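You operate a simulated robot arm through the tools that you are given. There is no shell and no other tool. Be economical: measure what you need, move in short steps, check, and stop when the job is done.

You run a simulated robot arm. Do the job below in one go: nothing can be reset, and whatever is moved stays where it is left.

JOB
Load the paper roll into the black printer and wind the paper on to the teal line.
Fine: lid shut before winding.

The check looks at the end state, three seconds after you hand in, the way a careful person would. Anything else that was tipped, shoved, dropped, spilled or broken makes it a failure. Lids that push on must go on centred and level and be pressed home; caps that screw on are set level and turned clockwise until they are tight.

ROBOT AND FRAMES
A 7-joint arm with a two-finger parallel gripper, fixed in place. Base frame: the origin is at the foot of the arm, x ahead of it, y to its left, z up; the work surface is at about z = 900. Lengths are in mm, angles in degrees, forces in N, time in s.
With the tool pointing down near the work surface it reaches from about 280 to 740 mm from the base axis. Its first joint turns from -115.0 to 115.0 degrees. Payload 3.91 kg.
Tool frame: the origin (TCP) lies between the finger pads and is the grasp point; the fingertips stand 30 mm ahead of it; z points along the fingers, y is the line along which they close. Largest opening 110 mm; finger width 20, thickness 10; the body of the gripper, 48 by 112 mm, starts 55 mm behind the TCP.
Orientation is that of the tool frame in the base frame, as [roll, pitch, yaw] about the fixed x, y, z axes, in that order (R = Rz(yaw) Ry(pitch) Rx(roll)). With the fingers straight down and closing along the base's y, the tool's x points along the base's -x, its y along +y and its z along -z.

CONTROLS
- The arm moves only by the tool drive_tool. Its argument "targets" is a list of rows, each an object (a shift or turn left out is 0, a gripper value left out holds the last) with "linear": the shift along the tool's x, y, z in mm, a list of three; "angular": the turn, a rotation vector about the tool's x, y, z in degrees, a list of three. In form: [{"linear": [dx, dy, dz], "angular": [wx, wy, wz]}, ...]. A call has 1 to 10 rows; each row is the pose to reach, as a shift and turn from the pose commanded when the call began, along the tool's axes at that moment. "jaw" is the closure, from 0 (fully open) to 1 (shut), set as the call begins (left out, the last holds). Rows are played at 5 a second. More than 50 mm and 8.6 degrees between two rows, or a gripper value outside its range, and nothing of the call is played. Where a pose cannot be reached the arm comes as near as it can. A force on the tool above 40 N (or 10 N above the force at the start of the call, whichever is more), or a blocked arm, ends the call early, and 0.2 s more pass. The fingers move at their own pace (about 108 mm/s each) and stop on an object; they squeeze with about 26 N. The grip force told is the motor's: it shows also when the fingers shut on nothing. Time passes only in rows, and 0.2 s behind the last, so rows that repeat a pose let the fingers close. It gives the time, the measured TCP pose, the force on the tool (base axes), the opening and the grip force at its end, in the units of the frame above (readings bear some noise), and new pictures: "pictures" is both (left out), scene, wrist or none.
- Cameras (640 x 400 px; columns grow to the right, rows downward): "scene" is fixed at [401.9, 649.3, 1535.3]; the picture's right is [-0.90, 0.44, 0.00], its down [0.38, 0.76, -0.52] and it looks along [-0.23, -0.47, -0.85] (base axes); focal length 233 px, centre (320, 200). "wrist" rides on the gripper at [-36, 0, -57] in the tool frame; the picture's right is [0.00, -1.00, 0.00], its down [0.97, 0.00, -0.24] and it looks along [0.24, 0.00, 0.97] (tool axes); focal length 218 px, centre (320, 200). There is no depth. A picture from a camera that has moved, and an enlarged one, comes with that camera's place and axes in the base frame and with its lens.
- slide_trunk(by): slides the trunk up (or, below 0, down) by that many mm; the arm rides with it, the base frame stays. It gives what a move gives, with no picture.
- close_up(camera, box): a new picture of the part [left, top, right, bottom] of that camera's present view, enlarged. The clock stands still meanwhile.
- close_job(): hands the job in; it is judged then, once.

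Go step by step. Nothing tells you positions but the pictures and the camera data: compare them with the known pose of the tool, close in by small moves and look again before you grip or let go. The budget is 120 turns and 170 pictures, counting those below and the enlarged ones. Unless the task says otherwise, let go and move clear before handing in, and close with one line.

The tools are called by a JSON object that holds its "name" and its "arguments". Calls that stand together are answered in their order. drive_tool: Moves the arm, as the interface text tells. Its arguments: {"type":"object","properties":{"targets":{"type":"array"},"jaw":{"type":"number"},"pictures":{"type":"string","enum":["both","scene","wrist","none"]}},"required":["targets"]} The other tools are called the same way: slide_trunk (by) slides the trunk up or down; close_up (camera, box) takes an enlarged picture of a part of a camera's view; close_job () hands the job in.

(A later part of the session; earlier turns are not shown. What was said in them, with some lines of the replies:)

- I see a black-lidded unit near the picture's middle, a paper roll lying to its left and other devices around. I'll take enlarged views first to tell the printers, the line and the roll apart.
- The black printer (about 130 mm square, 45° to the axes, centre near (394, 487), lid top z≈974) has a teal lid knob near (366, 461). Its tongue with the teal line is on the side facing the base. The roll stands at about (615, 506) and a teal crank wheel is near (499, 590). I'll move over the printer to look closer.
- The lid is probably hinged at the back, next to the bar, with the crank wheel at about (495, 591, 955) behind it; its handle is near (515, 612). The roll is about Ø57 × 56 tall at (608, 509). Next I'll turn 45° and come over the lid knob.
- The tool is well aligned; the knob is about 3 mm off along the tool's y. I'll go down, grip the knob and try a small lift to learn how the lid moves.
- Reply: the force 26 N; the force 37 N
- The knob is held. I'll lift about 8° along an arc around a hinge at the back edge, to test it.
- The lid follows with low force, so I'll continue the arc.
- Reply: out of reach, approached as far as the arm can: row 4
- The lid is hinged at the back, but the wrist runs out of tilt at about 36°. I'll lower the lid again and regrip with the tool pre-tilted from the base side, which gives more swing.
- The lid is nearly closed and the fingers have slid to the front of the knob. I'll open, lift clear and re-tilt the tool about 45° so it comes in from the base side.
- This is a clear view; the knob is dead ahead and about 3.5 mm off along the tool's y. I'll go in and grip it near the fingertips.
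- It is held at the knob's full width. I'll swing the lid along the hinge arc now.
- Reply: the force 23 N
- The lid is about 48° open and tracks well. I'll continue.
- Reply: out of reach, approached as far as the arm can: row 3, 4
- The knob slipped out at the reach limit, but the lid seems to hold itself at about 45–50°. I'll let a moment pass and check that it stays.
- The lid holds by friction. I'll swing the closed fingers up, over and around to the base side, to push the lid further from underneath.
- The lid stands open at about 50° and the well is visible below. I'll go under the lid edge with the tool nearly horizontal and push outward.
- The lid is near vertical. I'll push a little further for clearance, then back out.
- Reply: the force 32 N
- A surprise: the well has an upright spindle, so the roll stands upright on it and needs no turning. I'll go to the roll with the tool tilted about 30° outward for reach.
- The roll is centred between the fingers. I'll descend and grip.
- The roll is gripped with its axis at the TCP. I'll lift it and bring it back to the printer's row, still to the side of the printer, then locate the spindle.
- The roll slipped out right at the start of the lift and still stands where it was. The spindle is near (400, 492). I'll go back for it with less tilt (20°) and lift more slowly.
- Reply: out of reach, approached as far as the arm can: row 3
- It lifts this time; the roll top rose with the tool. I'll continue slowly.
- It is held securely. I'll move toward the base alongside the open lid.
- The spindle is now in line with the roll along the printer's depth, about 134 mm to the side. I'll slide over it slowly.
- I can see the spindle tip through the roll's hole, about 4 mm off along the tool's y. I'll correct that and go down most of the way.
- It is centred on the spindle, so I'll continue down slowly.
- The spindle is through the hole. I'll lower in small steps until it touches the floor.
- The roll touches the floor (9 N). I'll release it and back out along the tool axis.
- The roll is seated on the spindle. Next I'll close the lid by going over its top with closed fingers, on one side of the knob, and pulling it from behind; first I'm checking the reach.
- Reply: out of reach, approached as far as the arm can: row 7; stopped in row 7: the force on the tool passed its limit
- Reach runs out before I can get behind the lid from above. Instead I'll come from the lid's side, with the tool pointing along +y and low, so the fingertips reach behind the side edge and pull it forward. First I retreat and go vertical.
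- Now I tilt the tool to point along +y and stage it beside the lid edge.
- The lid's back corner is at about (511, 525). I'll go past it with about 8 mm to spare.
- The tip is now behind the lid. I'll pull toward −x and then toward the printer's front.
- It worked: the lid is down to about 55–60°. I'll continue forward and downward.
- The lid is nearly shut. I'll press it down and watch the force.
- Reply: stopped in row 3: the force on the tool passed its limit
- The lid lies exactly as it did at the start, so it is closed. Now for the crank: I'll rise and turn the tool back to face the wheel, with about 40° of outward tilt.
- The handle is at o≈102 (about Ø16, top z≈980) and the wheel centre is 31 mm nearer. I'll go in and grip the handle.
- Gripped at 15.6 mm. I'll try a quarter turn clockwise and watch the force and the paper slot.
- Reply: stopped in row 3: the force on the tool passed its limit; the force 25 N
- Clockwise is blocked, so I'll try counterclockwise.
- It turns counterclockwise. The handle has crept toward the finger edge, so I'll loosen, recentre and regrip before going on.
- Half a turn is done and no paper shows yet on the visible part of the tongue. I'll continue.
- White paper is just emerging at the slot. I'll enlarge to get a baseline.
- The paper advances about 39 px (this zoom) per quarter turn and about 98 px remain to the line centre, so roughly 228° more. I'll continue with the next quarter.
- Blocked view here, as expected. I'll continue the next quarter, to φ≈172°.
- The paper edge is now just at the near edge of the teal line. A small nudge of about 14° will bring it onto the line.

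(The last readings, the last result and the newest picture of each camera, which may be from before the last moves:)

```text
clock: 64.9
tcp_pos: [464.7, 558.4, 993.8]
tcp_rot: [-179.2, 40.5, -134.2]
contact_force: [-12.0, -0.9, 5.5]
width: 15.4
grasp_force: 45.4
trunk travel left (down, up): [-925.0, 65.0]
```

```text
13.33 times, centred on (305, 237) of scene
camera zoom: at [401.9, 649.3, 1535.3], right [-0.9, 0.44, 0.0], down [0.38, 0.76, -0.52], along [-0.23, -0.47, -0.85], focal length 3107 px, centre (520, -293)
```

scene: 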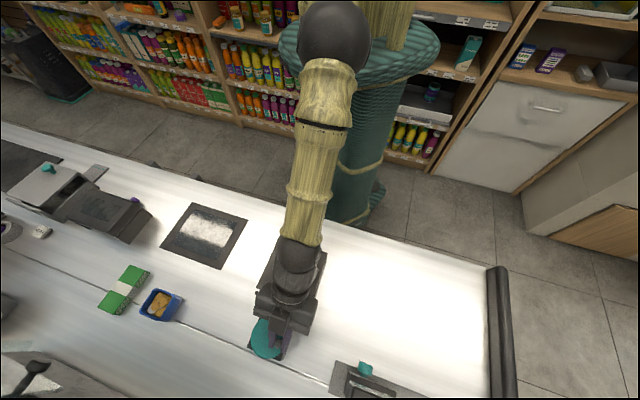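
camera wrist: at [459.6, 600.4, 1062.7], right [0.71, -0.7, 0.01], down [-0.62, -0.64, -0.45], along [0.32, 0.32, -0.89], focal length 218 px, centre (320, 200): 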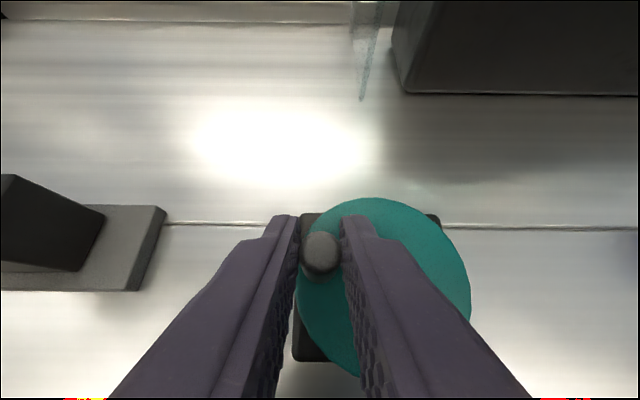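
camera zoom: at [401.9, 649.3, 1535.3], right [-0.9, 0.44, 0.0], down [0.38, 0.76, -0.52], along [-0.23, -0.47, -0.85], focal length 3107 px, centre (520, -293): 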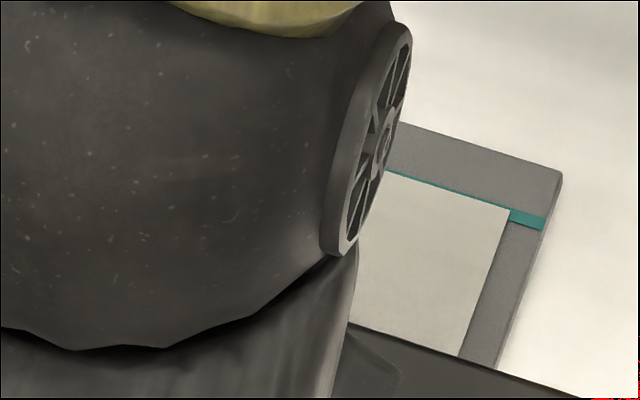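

The paper edge now lies on the teal line. I'll release the handle and back straight out.

{"name": "drive_tool", "arguments": {"targets": [{}, {}, {}], "jaw": 0.7, "pictures": "none"}}

{"name": "drive_tool", "arguments": {"targets": [{"linear": [0, 0, -20]}, {"linear": [0, 0, -50]}, {"linear": [-15, 0, -90]}, {"linear": [-40, -40, -110]}, {"linear": [-60, -80, -125]}, {"linear": [-60, -120, -140]}, {"linear": [-50, -150, -170]}], "pictures": "both"}}

{"name": "close_up", "arguments": {"camera": "scene", "box": [285, 222, 325, 252]}}

```text
clock: 65.7
tcp_pos: [465.9, 559.3, 993.2]
tcp_rot: [-179.4, 40.8, -134.1]
contact_force: [1.2, 0.4, 1.2]
width: 33.2
grasp_force: 0.0
trunk travel left (down, up): [-925.0, 65.0]
```

```text
refused: row 4 steps farther than a row can; nothing moved
```

```text
13.33 times, centred on (305, 237) of scene
camera zoom: at [401.9, 649.3, 1535.3], right [-0.9, 0.44, 0.0], down [0.38, 0.76, -0.52], along [-0.23, -0.47, -0.85], focal length 3107 px, centre (520, -293)
```

zoom: 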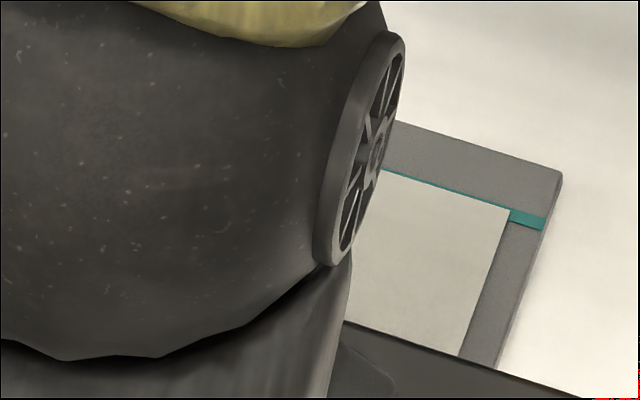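

{"name": "drive_tool", "arguments": {"targets": [{"linear": [0, 0, -20]}, {"linear": [0, 0, -50]}, {"linear": [-15, 0, -85]}, {"linear": [-35, -30, -105]}, {"linear": [-50, -65, -120]}, {"linear": [-55, -100, -140]}, {"linear": [-55, -140, -165]}], "pictures": "both"}}

{"name": "close_up", "arguments": {"camera": "scene", "box": [285, 222, 325, 252]}}

{"name": "close_up", "arguments": {"camera": "scene", "box": [180, 220, 340, 370]}}

```text
clock: 67.3
tcp_pos: [519.0, 415.2, 1157.4]
tcp_rot: [-179.5, 40.6, -134.1]
contact_force: [0.1, -0.3, -0.3]
width: 33.0
grasp_force: 0.0
trunk travel left (down, up): [-925.0, 65.0]
camera wrist: at [509.3, 407.9, 1225.0], right [0.71, -0.7, 0.01], down [-0.62, -0.64, -0.45], along [0.32, 0.32, -0.89], focal length 218 px, centre (320, 200)
```

scene: 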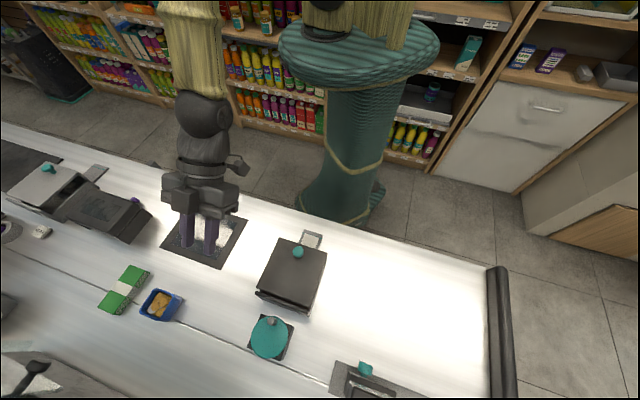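
wrist: 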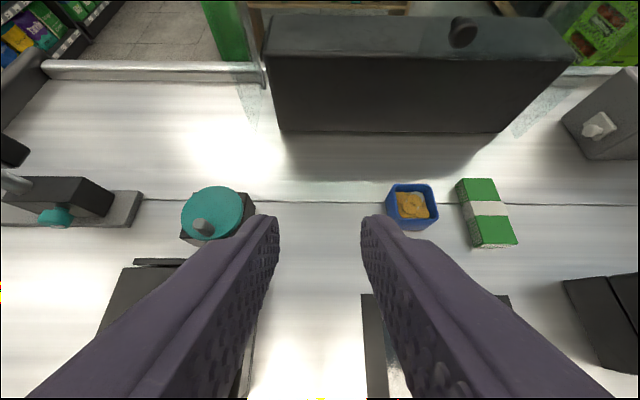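

```text
13.33 times, centred on (305, 237) of scene
camera zoom: at [401.9, 649.3, 1535.3], right [-0.9, 0.44, 0.0], down [0.38, 0.76, -0.52], along [-0.23, -0.47, -0.85], focal length 3107 px, centre (520, -293)
```

zoom: 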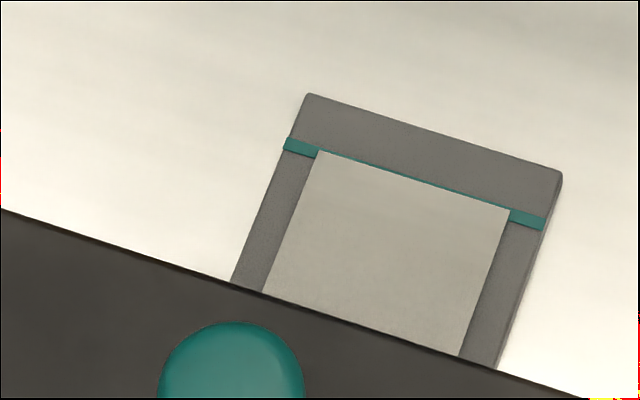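

```text
2.67 times, centred on (260, 295) of scene
camera zoom: at [401.9, 649.3, 1535.3], right [-0.9, 0.44, 0.0], down [0.38, 0.76, -0.52], along [-0.23, -0.47, -0.85], focal length 621 px, centre (480, -53)
```

zoom: 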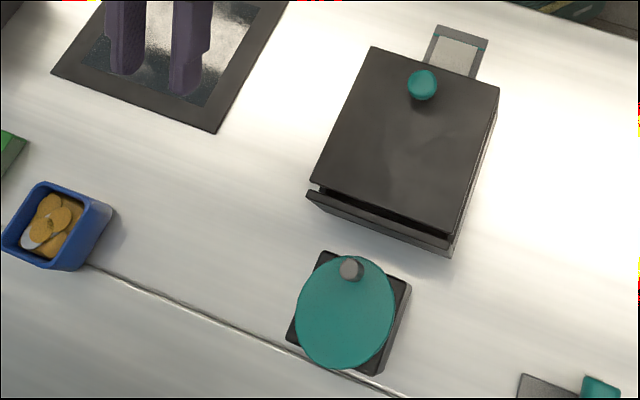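

The paper edge sits on the teal line, the lid is shut, and everything else is where it was. The arm is clear, so I'm handing in.

{"name": "close_job", "arguments": {}}

```text
The job is handed in.
```

The paper roll is on the black printer's spindle, the lid was shut before winding, and the paper edge sits on the teal line. The arm is clear, and nothing else looks moved in the last pictures.
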